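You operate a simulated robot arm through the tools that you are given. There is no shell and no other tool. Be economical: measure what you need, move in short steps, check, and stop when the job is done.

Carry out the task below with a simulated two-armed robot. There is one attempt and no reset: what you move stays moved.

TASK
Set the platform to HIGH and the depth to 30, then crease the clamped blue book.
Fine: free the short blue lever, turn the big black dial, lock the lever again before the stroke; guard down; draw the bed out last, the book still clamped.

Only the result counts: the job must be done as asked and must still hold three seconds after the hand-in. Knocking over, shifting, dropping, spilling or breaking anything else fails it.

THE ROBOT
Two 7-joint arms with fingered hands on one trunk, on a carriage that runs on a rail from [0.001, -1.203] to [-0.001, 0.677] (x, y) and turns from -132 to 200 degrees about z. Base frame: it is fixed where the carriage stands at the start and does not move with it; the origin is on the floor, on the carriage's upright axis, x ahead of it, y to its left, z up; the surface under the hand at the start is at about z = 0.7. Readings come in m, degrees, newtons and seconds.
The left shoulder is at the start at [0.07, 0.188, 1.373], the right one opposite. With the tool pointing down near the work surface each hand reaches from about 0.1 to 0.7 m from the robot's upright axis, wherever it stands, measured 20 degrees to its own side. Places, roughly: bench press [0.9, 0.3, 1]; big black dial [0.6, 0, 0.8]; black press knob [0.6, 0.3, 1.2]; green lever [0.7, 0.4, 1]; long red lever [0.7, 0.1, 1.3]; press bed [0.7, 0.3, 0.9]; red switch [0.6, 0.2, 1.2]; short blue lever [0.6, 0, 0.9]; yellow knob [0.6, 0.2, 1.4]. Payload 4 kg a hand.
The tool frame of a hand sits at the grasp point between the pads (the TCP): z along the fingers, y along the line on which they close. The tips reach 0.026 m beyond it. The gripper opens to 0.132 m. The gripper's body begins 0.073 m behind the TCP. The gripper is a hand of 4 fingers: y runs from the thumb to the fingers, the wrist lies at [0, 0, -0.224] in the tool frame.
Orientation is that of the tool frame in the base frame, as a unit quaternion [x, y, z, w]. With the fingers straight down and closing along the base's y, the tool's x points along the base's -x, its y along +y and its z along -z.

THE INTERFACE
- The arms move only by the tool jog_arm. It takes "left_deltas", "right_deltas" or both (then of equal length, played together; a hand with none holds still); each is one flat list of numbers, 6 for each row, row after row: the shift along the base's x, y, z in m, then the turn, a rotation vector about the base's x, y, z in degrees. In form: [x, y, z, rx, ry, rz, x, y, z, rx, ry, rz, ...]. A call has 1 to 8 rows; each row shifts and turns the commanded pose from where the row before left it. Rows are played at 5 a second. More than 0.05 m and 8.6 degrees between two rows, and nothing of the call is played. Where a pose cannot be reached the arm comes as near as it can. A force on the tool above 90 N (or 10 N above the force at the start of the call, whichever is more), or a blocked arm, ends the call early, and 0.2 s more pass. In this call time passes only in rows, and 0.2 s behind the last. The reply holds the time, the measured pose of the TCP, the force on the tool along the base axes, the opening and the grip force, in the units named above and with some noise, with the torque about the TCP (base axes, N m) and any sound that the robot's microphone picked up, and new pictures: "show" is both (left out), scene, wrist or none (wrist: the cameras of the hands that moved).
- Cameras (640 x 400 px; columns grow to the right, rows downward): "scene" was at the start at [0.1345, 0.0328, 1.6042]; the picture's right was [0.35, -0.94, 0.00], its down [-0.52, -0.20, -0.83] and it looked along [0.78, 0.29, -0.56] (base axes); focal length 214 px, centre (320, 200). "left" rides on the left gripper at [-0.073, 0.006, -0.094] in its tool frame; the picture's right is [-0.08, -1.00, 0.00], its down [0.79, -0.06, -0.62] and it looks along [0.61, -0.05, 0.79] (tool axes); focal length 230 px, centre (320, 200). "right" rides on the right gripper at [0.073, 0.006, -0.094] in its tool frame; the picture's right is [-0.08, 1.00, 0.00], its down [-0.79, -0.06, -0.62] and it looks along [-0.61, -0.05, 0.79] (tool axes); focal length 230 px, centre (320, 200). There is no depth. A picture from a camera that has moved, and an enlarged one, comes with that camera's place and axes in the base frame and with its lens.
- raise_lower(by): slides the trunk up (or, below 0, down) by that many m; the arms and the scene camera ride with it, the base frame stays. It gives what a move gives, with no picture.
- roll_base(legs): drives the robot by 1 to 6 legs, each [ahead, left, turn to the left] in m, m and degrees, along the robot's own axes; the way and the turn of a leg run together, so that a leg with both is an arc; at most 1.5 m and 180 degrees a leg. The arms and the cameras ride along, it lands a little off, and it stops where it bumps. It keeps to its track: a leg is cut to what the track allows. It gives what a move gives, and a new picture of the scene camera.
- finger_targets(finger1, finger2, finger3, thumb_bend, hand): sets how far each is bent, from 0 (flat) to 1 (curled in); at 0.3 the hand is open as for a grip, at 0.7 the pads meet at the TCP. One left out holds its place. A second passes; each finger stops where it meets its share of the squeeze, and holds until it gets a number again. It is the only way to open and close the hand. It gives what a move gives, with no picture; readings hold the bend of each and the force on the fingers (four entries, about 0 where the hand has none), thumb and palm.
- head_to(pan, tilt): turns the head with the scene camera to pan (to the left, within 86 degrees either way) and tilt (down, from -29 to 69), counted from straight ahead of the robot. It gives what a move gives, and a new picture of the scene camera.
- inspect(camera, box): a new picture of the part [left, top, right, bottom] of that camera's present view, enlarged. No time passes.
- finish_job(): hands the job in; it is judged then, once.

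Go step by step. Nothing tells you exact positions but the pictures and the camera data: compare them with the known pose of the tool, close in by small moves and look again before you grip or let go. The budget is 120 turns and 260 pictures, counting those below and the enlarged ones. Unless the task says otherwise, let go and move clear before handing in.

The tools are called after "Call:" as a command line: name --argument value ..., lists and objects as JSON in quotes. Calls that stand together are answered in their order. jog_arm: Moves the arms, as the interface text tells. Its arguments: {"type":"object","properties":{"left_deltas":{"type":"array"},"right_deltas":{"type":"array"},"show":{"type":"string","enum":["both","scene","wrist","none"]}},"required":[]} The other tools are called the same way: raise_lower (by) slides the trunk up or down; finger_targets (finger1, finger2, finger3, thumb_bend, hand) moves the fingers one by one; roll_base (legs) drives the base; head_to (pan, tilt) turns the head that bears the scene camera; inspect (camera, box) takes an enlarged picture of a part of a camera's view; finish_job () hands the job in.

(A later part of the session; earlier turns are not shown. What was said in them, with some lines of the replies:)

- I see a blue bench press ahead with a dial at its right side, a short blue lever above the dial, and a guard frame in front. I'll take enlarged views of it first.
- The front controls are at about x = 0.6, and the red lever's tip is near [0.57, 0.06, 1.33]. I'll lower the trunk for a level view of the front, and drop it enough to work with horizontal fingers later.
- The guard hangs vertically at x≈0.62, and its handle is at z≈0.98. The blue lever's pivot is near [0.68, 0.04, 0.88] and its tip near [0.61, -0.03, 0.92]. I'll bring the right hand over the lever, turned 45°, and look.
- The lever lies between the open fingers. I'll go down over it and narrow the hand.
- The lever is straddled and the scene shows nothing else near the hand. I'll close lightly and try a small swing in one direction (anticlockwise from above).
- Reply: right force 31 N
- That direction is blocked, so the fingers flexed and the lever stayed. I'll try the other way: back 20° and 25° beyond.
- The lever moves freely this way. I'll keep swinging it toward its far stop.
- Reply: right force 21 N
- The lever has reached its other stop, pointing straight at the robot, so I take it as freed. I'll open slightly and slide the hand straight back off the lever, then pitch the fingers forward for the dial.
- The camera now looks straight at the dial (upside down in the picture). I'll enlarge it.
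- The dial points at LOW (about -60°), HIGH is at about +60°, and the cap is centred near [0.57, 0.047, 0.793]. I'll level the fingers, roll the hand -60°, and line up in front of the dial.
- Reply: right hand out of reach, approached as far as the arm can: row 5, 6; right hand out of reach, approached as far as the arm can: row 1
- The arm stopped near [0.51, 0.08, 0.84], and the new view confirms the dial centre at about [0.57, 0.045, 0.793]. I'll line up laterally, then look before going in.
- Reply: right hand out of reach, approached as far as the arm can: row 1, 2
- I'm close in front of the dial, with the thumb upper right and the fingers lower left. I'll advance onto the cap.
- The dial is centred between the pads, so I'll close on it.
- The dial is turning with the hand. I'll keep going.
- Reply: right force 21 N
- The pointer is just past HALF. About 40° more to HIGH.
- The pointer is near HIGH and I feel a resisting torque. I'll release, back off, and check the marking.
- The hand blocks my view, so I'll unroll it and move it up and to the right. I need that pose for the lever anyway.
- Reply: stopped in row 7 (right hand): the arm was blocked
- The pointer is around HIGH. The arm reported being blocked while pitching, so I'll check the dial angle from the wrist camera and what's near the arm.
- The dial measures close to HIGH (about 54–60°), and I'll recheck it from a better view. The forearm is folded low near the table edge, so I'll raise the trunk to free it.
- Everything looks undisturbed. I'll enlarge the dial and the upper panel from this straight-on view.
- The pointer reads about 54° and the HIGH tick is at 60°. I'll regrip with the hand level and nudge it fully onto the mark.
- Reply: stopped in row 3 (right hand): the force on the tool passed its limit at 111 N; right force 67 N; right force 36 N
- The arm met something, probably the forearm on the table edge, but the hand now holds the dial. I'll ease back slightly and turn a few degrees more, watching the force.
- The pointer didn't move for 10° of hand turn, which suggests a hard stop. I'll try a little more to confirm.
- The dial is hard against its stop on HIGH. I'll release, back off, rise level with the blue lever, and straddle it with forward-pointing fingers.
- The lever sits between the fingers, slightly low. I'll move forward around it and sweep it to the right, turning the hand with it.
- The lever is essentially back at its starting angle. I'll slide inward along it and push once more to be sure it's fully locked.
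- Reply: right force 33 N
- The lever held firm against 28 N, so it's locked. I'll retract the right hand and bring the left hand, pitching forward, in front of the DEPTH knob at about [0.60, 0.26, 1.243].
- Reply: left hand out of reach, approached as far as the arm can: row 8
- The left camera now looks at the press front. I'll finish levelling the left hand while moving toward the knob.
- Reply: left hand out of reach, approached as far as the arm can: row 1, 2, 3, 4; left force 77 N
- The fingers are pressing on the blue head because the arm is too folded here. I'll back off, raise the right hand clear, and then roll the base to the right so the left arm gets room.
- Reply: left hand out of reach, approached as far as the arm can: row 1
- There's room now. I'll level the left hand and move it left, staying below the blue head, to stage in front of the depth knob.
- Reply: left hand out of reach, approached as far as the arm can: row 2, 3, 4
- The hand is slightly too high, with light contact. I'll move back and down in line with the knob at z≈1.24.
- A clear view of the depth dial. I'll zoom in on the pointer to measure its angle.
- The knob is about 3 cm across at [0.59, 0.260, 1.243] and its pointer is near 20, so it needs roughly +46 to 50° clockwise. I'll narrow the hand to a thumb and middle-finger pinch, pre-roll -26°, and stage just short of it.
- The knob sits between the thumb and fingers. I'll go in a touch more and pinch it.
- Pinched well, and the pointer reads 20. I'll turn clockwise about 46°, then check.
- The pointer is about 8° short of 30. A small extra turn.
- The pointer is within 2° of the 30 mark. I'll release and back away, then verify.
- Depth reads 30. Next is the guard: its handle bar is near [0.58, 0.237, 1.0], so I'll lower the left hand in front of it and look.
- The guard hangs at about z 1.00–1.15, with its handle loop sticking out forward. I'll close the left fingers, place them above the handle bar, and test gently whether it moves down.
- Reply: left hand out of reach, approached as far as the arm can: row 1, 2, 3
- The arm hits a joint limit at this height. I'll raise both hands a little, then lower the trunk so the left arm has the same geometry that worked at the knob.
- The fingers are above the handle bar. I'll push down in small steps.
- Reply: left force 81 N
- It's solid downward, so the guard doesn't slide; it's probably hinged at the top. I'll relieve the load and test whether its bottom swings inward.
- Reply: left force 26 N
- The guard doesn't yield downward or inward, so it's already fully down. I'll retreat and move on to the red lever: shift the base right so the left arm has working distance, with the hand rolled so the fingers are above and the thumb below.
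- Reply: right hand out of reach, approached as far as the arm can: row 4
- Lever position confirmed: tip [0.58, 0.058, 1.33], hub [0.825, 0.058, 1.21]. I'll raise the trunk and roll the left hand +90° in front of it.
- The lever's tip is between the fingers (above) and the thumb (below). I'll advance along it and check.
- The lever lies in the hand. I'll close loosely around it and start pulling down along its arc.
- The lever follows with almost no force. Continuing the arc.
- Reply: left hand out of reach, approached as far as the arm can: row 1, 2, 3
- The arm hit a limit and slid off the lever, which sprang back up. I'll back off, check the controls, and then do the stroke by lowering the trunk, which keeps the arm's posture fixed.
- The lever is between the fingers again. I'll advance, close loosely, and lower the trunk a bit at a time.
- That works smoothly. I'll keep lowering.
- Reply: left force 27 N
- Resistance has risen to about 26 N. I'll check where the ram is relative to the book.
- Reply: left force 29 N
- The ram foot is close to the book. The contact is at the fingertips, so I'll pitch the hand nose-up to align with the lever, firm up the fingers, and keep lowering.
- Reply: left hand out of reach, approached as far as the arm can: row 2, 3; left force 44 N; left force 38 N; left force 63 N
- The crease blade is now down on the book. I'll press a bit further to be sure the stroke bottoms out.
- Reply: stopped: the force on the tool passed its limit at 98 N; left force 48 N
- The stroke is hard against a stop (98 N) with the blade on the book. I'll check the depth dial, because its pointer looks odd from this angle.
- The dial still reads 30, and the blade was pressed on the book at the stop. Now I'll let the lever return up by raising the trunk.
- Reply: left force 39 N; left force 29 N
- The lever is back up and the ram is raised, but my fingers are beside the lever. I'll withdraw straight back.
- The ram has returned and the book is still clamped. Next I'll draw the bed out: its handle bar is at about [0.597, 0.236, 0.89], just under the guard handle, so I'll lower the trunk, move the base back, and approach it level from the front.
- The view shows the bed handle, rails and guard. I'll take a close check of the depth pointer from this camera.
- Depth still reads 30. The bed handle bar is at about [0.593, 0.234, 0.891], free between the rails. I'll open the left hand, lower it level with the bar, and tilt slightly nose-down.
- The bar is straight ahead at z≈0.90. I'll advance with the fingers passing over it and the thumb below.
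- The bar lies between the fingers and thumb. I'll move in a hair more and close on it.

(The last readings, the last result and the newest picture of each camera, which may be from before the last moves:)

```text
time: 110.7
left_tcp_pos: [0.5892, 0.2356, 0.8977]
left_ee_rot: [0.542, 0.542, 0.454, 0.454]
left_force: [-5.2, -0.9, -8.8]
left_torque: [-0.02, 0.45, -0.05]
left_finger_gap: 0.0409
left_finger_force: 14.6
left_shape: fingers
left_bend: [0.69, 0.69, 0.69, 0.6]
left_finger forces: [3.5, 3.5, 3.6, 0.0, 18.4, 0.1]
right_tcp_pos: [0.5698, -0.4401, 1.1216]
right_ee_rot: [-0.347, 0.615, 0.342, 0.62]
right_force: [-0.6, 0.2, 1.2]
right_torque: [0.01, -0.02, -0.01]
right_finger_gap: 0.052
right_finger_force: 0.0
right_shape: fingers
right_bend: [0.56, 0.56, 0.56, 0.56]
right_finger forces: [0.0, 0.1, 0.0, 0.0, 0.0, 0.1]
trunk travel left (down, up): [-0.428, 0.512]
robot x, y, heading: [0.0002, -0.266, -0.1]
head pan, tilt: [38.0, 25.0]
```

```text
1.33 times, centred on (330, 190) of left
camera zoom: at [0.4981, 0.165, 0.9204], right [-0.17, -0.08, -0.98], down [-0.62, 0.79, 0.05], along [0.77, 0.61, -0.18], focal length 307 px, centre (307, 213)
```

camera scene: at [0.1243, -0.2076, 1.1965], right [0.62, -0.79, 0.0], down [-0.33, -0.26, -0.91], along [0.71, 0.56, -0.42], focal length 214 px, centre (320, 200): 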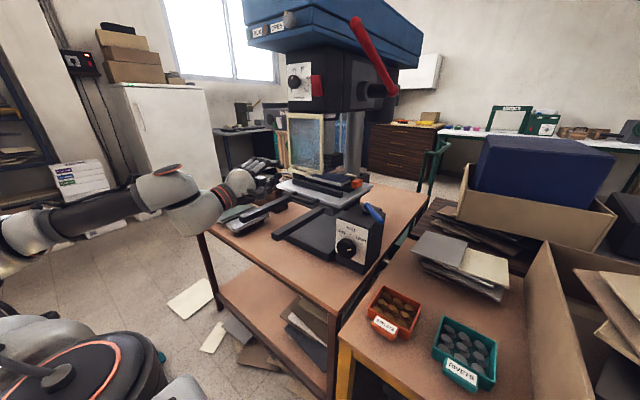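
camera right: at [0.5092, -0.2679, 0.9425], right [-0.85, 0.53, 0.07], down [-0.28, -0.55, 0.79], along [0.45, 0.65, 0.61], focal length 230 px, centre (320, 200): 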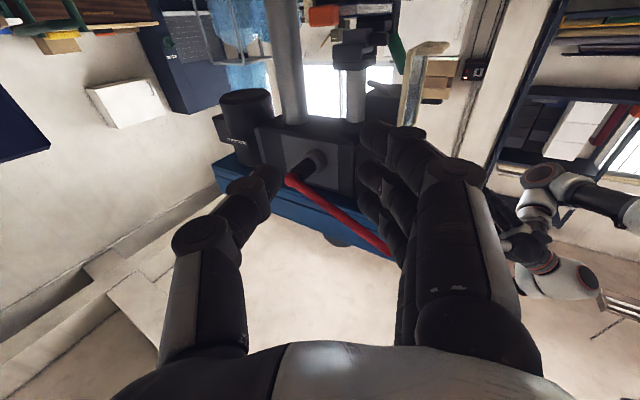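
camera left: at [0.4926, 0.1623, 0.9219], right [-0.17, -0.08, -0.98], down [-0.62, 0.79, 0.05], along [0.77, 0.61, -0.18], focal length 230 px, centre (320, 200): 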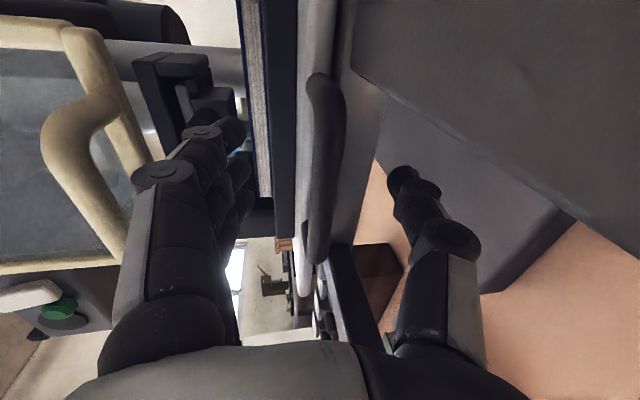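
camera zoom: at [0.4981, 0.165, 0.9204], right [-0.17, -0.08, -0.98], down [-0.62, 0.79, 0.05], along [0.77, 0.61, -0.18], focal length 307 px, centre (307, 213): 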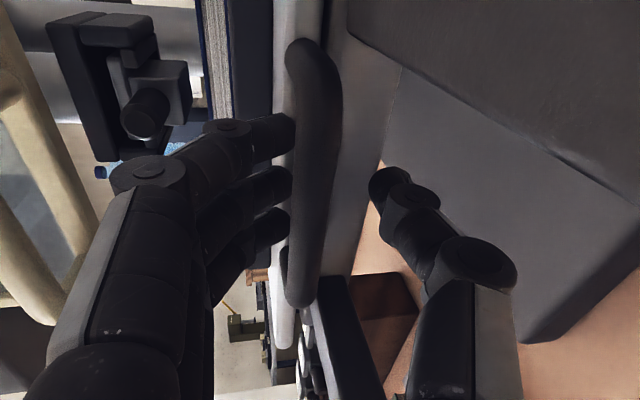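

Contact is made on both sides. I'll try a gentle pull.

Call:
jog_arm --left_deltas '[-0.012, 0, 0, 0, 0, 0, -0.012, 0, 0, 0, 0, 0, -0.012, 0, 0, 0, 0, 0]' --show "wrist"

Call:
inspect --camera "scene" --box '[240, 150, 360, 250]'

```text
time: 111.5
left_tcp_pos: [0.5538, 0.2353, 0.8996]
left_ee_rot: [0.541, 0.54, 0.456, 0.456]
left_force: [1.6, 1.7, 1.3]
left_torque: [0.0, -0.03, 0.05]
left_finger_gap: 0.014
left_finger_force: 1.6
left_shape: fingers
left_bend: [0.72, 0.72, 0.71, 0.68]
left_finger forces: [0.7, 0.8, 0.9, 0.0, 0.3, 0.0]
right_tcp_pos: [0.5706, -0.4411, 1.123]
right_ee_rot: [-0.347, 0.615, 0.343, 0.62]
right_force: [0.8, -0.7, -0.5]
right_torque: [0.0, -0.02, 0.02]
right_finger_gap: 0.0519
right_finger_force: 0.1
right_shape: fingers
right_bend: [0.56, 0.56, 0.56, 0.56]
right_finger forces: [0.0, 0.0, 0.0, 0.1, 0.0, 0.1]
trunk travel left (down, up): [-0.428, 0.512]
robot x, y, heading: [0.0006, -0.2646, 0.1]
head pan, tilt: [38.0, 25.0]
camera left: at [0.4628, 0.1643, 0.9216], right [-0.17, -0.07, -0.98], down [-0.62, 0.79, 0.05], along [0.77, 0.61, -0.18], focal length 230 px, centre (320, 200)
```

left: 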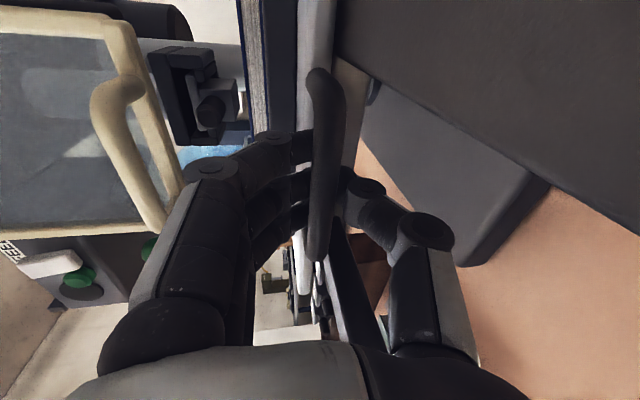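

```text
4.00 times, centred on (300, 200) of scene
camera zoom: at [0.1241, -0.2082, 1.1966], right [0.62, -0.79, 0.0], down [-0.33, -0.26, -0.91], along [0.71, 0.56, -0.42], focal length 858 px, centre (400, 200)
```

zoom: 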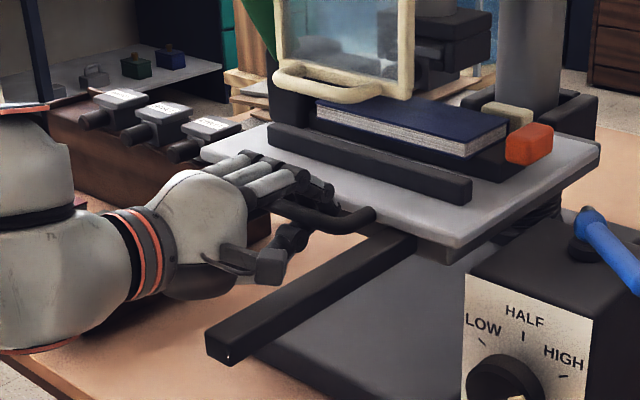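

The bed is sliding out with the fingers hooked round the bar. Continuing to pull.

Call:
jog_arm --left_deltas '[-0.02, 0, 0, 0, 0, 0, -0.02, 0, 0, 0, 0, 0, -0.02, 0, 0, 0, 0, 0, -0.015, 0, 0, 0, 0, 0]' --show "none"

Call:
inspect --camera "scene" --box '[220, 140, 380, 260]'

```text
time: 112.5
left_tcp_pos: [0.4776, 0.2349, 0.8988]
left_ee_rot: [0.542, 0.541, 0.455, 0.455]
left_force: [1.0, 0.6, 1.9]
left_torque: [-0.01, -0.03, 0.02]
left_finger_gap: 0.0141
left_finger_force: 1.1
left_shape: fingers
left_bend: [0.72, 0.72, 0.71, 0.68]
left_finger forces: [0.6, 0.5, 0.7, 0.0, 0.2, 0.1]
right_tcp_pos: [0.5699, -0.4413, 1.1219]
right_ee_rot: [-0.346, 0.615, 0.343, 0.619]
right_force: [0.1, 1.0, 0.8]
right_torque: [-0.01, 0.01, 0.01]
right_finger_gap: 0.0521
right_finger_force: 0.0
right_shape: fingers
right_bend: [0.56, 0.56, 0.56, 0.56]
right_finger forces: [0.0, 0.1, 0.0, 0.0, 0.0, 0.0]
trunk travel left (down, up): [-0.428, 0.512]
robot x, y, heading: [-0.0003, -0.2674, -0.0]
head pan, tilt: [38.0, 25.0]
```

```text
3.33 times, centred on (300, 200) of scene
camera zoom: at [0.1241, -0.2083, 1.1965], right [0.62, -0.79, 0.0], down [-0.33, -0.26, -0.91], along [0.71, 0.56, -0.42], focal length 715 px, centre (387, 200)
```

zoom: 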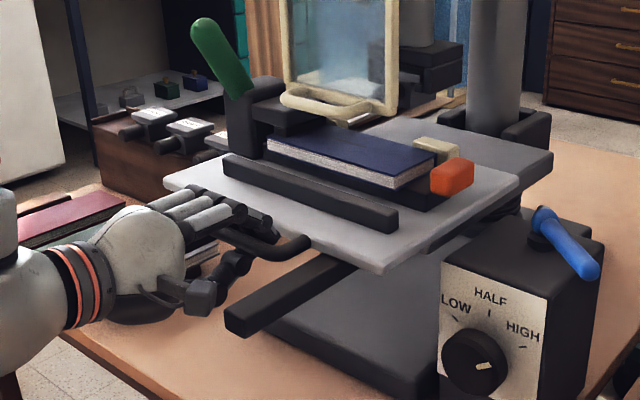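

The clamped book is coming out cleanly under the guard. Continuing.

Call:
jog_arm --left_deltas '[-0.015, 0, 0, 0, 0, 0, -0.015, 0, 0, 0, 0, 0, -0.015, 0, 0, 0, 0, 0]' --show "none"

Call:
inspect --camera "scene" --box '[220, 140, 380, 260]'

```text
time: 113.3
left_tcp_pos: [0.4316, 0.2342, 0.9005]
left_ee_rot: [0.542, 0.54, 0.456, 0.455]
left_force: [1.8, -1.2, 1.9]
left_torque: [0.0, -0.02, -0.02]
left_finger_gap: 0.0141
left_finger_force: 0.6
left_shape: fingers
left_bend: [0.72, 0.72, 0.72, 0.68]
left_finger forces: [0.6, 0.7, 0.6, 0.0, 0.0, 0.2]
right_tcp_pos: [0.57, -0.4418, 1.122]
right_ee_rot: [-0.346, 0.615, 0.342, 0.621]
right_force: [0.6, -0.6, -0.5]
right_torque: [0.0, -0.02, -0.02]
right_finger_gap: 0.0517
right_finger_force: 0.1
right_shape: fingers
right_bend: [0.56, 0.56, 0.56, 0.56]
right_finger forces: [0.0, 0.0, 0.0, 0.0, 0.0, 0.1]
trunk travel left (down, up): [-0.428, 0.512]
robot x, y, heading: [-0.0001, -0.2696, 0.1]
head pan, tilt: [38.0, 25.0]
```

```text
3.33 times, centred on (300, 200) of scene
camera zoom: at [0.1237, -0.2085, 1.1966], right [0.62, -0.79, 0.0], down [-0.33, -0.26, -0.91], along [0.71, 0.56, -0.42], focal length 715 px, centre (387, 200)
```

zoom: 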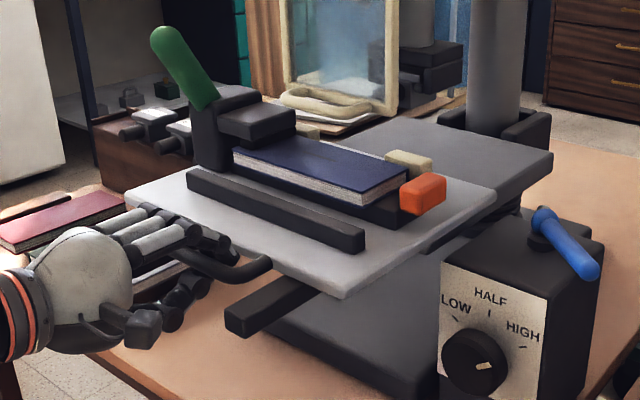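

Call:
inspect --camera "scene" --box '[265, 165, 335, 210]'

Call:
jog_arm --left_deltas '[-0.012, 0, 0, 0, 0, 0, -0.012, 0, 0, 0, 0, 0, -0.012, 0, 0, 0, 0, 0]' --show "none"

Call:
inspect --camera "scene" --box '[220, 140, 380, 260]'

```text
8.89 times, centred on (300, 188) of scene
camera zoom: at [0.1237, -0.2085, 1.1966], right [0.62, -0.79, 0.0], down [-0.33, -0.26, -0.91], along [0.71, 0.56, -0.42], focal length 1906 px, centre (498, 311)
```

zoom: 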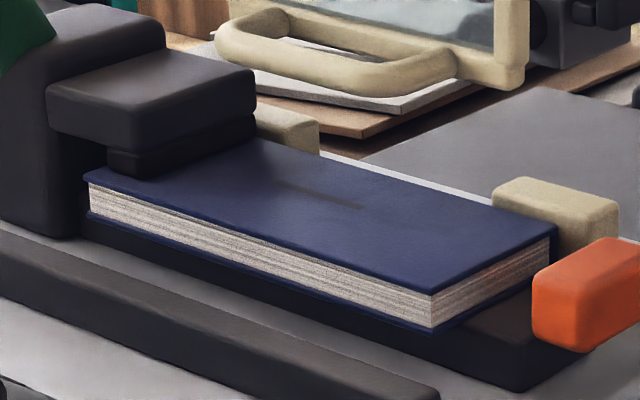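

```text
time: 114.1
left_tcp_pos: [0.3961, 0.2364, 0.8999]
left_ee_rot: [0.542, 0.542, 0.455, 0.454]
left_force: [1.2, -1.0, 2.7]
left_torque: [-0.01, -0.05, -0.02]
left_finger_gap: 0.0139
left_finger_force: 1.1
left_shape: fingers
left_bend: [0.72, 0.72, 0.71, 0.68]
left_finger forces: [0.6, 0.7, 0.7, 0.0, 0.0, 0.0]
right_tcp_pos: [0.5707, -0.4403, 1.1222]
right_ee_rot: [-0.346, 0.615, 0.343, 0.62]
right_force: [0.7, 1.0, -0.4]
right_torque: [-0.02, 0.0, 0.0]
right_finger_gap: 0.0521
right_finger_force: 0.1
right_shape: fingers
right_bend: [0.56, 0.56, 0.56, 0.56]
right_finger forces: [0.0, 0.0, 0.0, 0.0, 0.0, 0.1]
trunk travel left (down, up): [-0.428, 0.512]
robot x, y, heading: [-0.0003, -0.2663, -0.0]
head pan, tilt: [38.0, 25.0]
```

```text
3.33 times, centred on (300, 200) of scene
camera zoom: at [0.1238, -0.2082, 1.1966], right [0.62, -0.79, 0.0], down [-0.33, -0.26, -0.91], along [0.71, 0.56, -0.42], focal length 715 px, centre (387, 200)
```

zoom: 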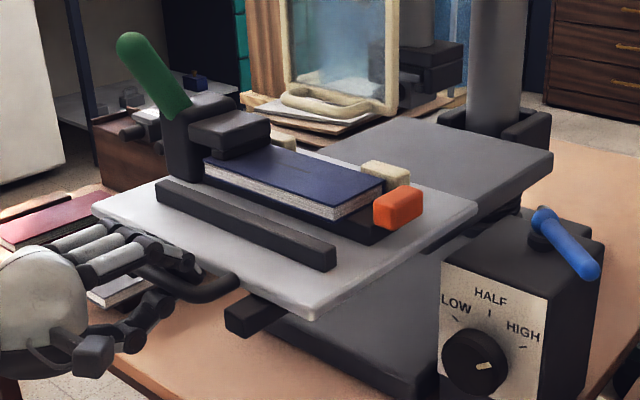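

A crease line is now visible on the cover. I'll keep pulling toward the end of travel.

Call:
jog_arm --left_deltas '[-0.012, 0, 0, 0, 0, 0, -0.012, 0, 0, 0, 0, 0, -0.012, 0, 0, 0, 0, 0]' --show "none"

Call:
inspect --camera "scene" --box '[220, 140, 380, 260]'

```text
time: 114.9
left_tcp_pos: [0.3624, 0.2348, 0.8982]
left_ee_rot: [0.543, 0.54, 0.454, 0.455]
left_force: [4.6, 0.1, 1.5]
left_torque: [0.04, 0.0, 0.0]
left_finger_gap: 0.0144
left_finger_force: 2.7
left_shape: fingers
left_bend: [0.71, 0.71, 0.71, 0.68]
left_finger forces: [1.4, 1.6, 1.7, 0.0, 0.2, 0.1]
right_tcp_pos: [0.5718, -0.4398, 1.121]
right_ee_rot: [-0.347, 0.615, 0.343, 0.62]
right_force: [0.8, -0.5, -0.5]
right_torque: [0.02, -0.01, 0.01]
right_finger_gap: 0.0522
right_finger_force: 0.0
right_shape: fingers
right_bend: [0.56, 0.56, 0.56, 0.56]
right_finger forces: [0.1, 0.0, 0.0, 0.0, 0.1, 0.1]
trunk travel left (down, up): [-0.428, 0.512]
robot x, y, heading: [-0.0004, -0.2637, -0.0]
head pan, tilt: [38.0, 25.0]
```

```text
3.33 times, centred on (300, 200) of scene
camera zoom: at [0.1255, -0.2082, 1.1963], right [0.62, -0.79, 0.0], down [-0.33, -0.26, -0.91], along [0.71, 0.56, -0.42], focal length 715 px, centre (387, 200)
```

zoom: 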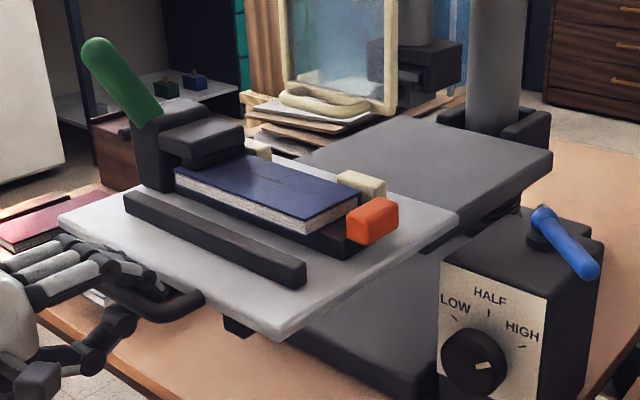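

Call:
jog_arm --left_deltas '[-0.008, 0, 0, 0, 0, 0, -0.008, 0, 0, 0, 0, 0]' --show "none"

Call:
inspect --camera "scene" --box '[220, 140, 380, 260]'

```text
time: 115.5
left_tcp_pos: [0.3434, 0.233, 0.9]
left_ee_rot: [0.541, 0.54, 0.457, 0.455]
left_force: [7.0, -0.5, 9.1]
left_torque: [0.01, -0.21, 0.0]
left_finger_gap: 0.0209
left_finger_force: 5.6
left_shape: fingers
left_bend: [0.69, 0.69, 0.69, 0.68]
left_finger forces: [3.5, 3.6, 3.4, 0.0, 1.3, 0.0]
right_tcp_pos: [0.5702, -0.4423, 1.1211]
right_ee_rot: [-0.347, 0.614, 0.343, 0.621]
right_force: [-0.3, -0.1, 0.9]
right_torque: [-0.03, 0.0, -0.04]
right_finger_gap: 0.0522
right_finger_force: 0.0
right_shape: fingers
right_bend: [0.56, 0.56, 0.56, 0.56]
right_finger forces: [0.0, 0.0, 0.0, 0.1, 0.1, 0.0]
trunk travel left (down, up): [-0.428, 0.512]
robot x, y, heading: [-0.0018, -0.2653, 0.2]
head pan, tilt: [38.0, 25.0]
```

```text
3.33 times, centred on (300, 200) of scene
camera zoom: at [0.123, -0.2095, 1.197], right [0.62, -0.79, 0.0], down [-0.33, -0.26, -0.91], along [0.71, 0.56, -0.42], focal length 715 px, centre (387, 200)
```

zoom: 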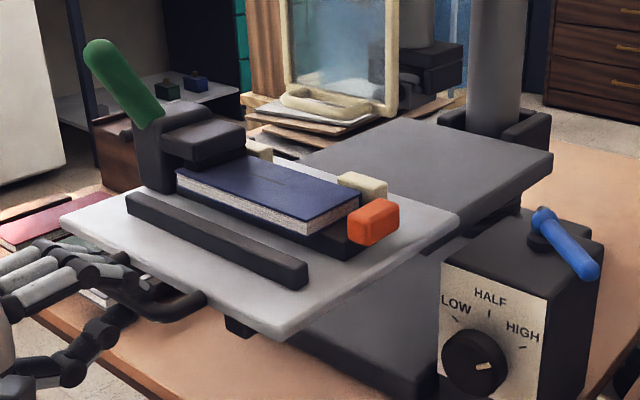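

The bed is at its outer stop. I'll open the hand and move clear.

Call:
finger_targets --hand "left" --finger1 0.35 --finger2 0.35 --finger3 0.35 --thumb_bend 0.35

Call:
jog_arm --left_deltas '[-0.02, 0, 0, 0, 0, 0, -0.02, 0, 0, 0, 0, 0, -0.02, 0, 0, 0, 0, 0]' --show "both"

Call:
inspect --camera "scene" --box '[200, 140, 380, 260]'

```text
time: 116.5
left_tcp_pos: [0.3455, 0.2351, 0.8996]
left_ee_rot: [0.541, 0.541, 0.455, 0.455]
left_force: [-0.2, -0.2, -0.6]
left_torque: [-0.04, -0.02, 0.01]
left_finger_gap: 0.1196
left_finger_force: 0.0
left_shape: fingers
left_bend: [0.35, 0.35, 0.35, 0.35]
left_finger forces: [0.0, 0.1, 0.0, 0.0, 0.0, 0.1]
right_tcp_pos: [0.571, -0.4405, 1.1217]
right_ee_rot: [-0.346, 0.615, 0.343, 0.62]
right_force: [-0.2, 0.2, -0.6]
right_torque: [0.0, -0.01, 0.0]
right_finger_gap: 0.052
right_finger_force: 0.1
right_shape: fingers
right_bend: [0.56, 0.56, 0.56, 0.56]
right_finger forces: [0.1, 0.0, 0.0, 0.0, 0.0, 0.0]
trunk travel left (down, up): [-0.428, 0.512]
robot x, y, heading: [-0.0, -0.269, 0.1]
head pan, tilt: [38.0, 25.0]
```

```text
time: 117.3
left_tcp_pos: [0.3231, 0.2348, 0.8932]
left_ee_rot: [0.541, 0.542, 0.456, 0.454]
left_force: [0.8, -0.8, -0.2]
left_torque: [-0.02, 0.0, 0.01]
left_finger_gap: 0.1196
left_finger_force: 0.0
left_shape: fingers
left_bend: [0.35, 0.35, 0.35, 0.35]
left_finger forces: [0.0, 0.1, 0.0, 0.0, 0.1, 0.0]
left hand out of reach, approached as far as the arm can: row 2, 3
right_tcp_pos: [0.5693, -0.4407, 1.1221]
right_ee_rot: [-0.346, 0.615, 0.343, 0.62]
right_force: [0.6, -0.3, 0.5]
right_torque: [-0.03, 0.02, -0.01]
right_finger_gap: 0.052
right_finger_force: 0.0
right_shape: fingers
right_bend: [0.56, 0.56, 0.56, 0.56]
right_finger forces: [0.0, 0.0, 0.0, 0.1, 0.1, 0.1]
trunk travel left (down, up): [-0.428, 0.512]
robot x, y, heading: [-0.0018, -0.2659, 0.2]
head pan, tilt: [38.0, 25.0]
camera scene: at [0.1241, -0.2085, 1.1966], right [0.62, -0.79, 0.0], down [-0.33, -0.26, -0.91], along [0.71, 0.56, -0.42], focal length 214 px, centre (320, 200)
camera left: at [0.2332, 0.1638, 0.9146], right [-0.17, -0.08, -0.98], down [-0.62, 0.79, 0.05], along [0.77, 0.61, -0.18], focal length 230 px, centre (320, 200)
```

scene: 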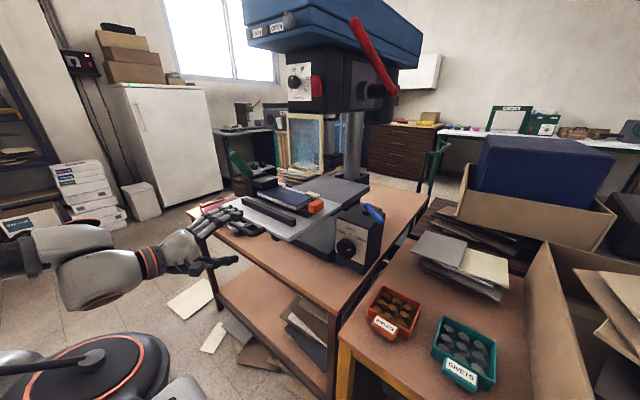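
left: 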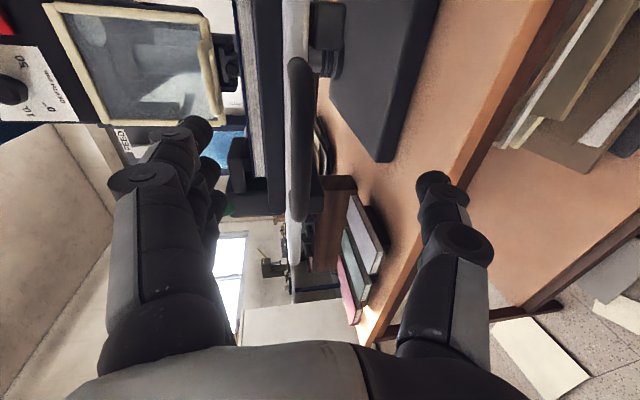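

```text
3.33 times, centred on (290, 200) of scene
camera zoom: at [0.1241, -0.2085, 1.1966], right [0.62, -0.79, 0.0], down [-0.33, -0.26, -0.91], along [0.71, 0.56, -0.42], focal length 715 px, centre (420, 200)
```

zoom: 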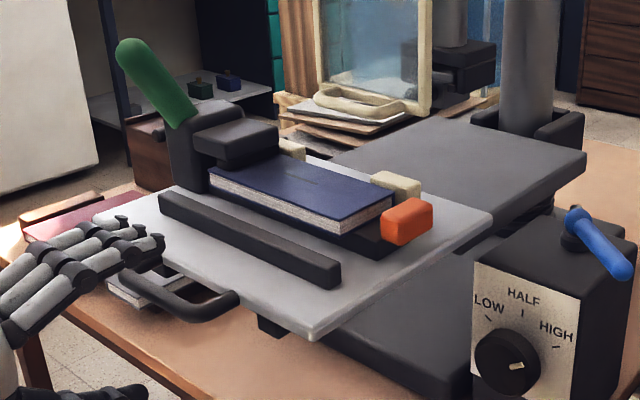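

The bed is out, the book is clamped and creased, the guard is down, and lever, dial and depth are set. I'll move sideways so the hand is clear of the handle.

Call:
roll_base --legs '[[0, -0.3, 0]]'

Call:
inspect --camera "scene" --box '[160, 60, 400, 260]'

```text
time: 119.3
left_tcp_pos: [0.3221, -0.0566, 0.8932]
left_ee_rot: [0.541, 0.541, 0.457, 0.454]
left_force: [-0.8, -0.1, 0.7]
left_torque: [0.0, 0.01, 0.0]
left_finger_gap: 0.1194
left_finger_force: 0.0
left_shape: fingers
left_bend: [0.35, 0.35, 0.35, 0.35]
left_finger forces: [0.1, 0.0, 0.1, 0.1, 0.0, 0.0]
right_tcp_pos: [0.5717, -0.7323, 1.1219]
right_ee_rot: [-0.348, 0.614, 0.345, 0.619]
right_force: [0.4, 0.6, 0.5]
right_torque: [-0.05, 0.0, 0.02]
right_finger_gap: 0.0519
right_finger_force: 0.1
right_shape: fingers
right_bend: [0.56, 0.56, 0.56, 0.56]
right_finger forces: [0.0, 0.0, 0.1, 0.0, 0.0, 0.0]
trunk travel left (down, up): [-0.428, 0.512]
robot x, y, heading: [0.0024, -0.56, 0.3]
head pan, tilt: [38.0, 25.0]
camera scene: at [0.1242, -0.5011, 1.1965], right [0.62, -0.78, 0.0], down [-0.33, -0.26, -0.91], along [0.71, 0.56, -0.42], focal length 214 px, centre (320, 200)
```

scene: 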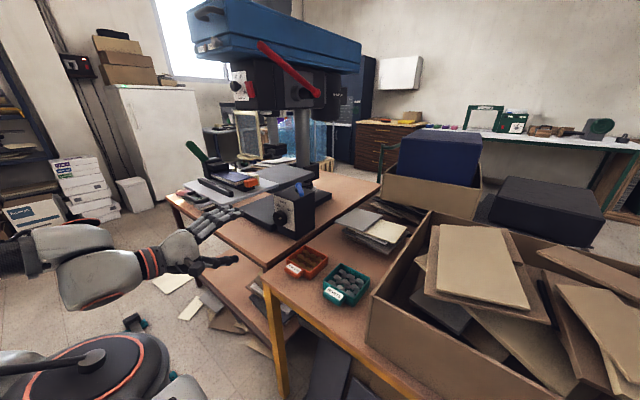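

```text
2.00 times, centred on (280, 160) of scene
camera zoom: at [0.1242, -0.5011, 1.1965], right [0.62, -0.78, 0.0], down [-0.33, -0.26, -0.91], along [0.71, 0.56, -0.42], focal length 429 px, centre (400, 280)
```

zoom: 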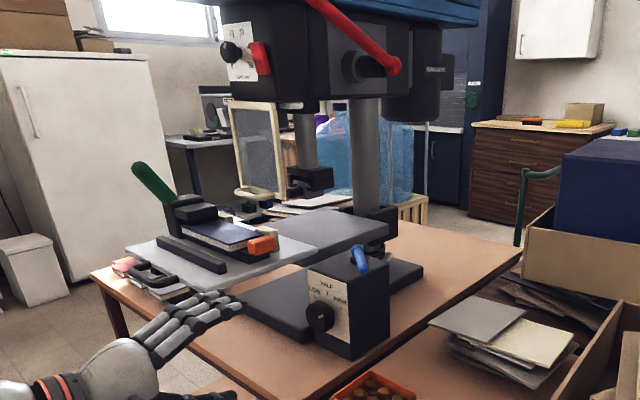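

The hands are clear and nothing else has moved: platform HIGH and locked, depth 30, guard down, crease made, bed out with the book clamped. Handing in.

Call:
finish_job

```text
The job is handed in.
```

I set the platform to HIGH with the blue lever locked again, set the depth to 30, and creased the blue book. I then drew the bed out to its stop with the book still clamped.

A crease line showed on the cover once the bed was out. The guard was already in its lowest position and didn't give when I pushed it down or inward, so I made the stroke with it like that. I saw nothing else shifted or knocked over.
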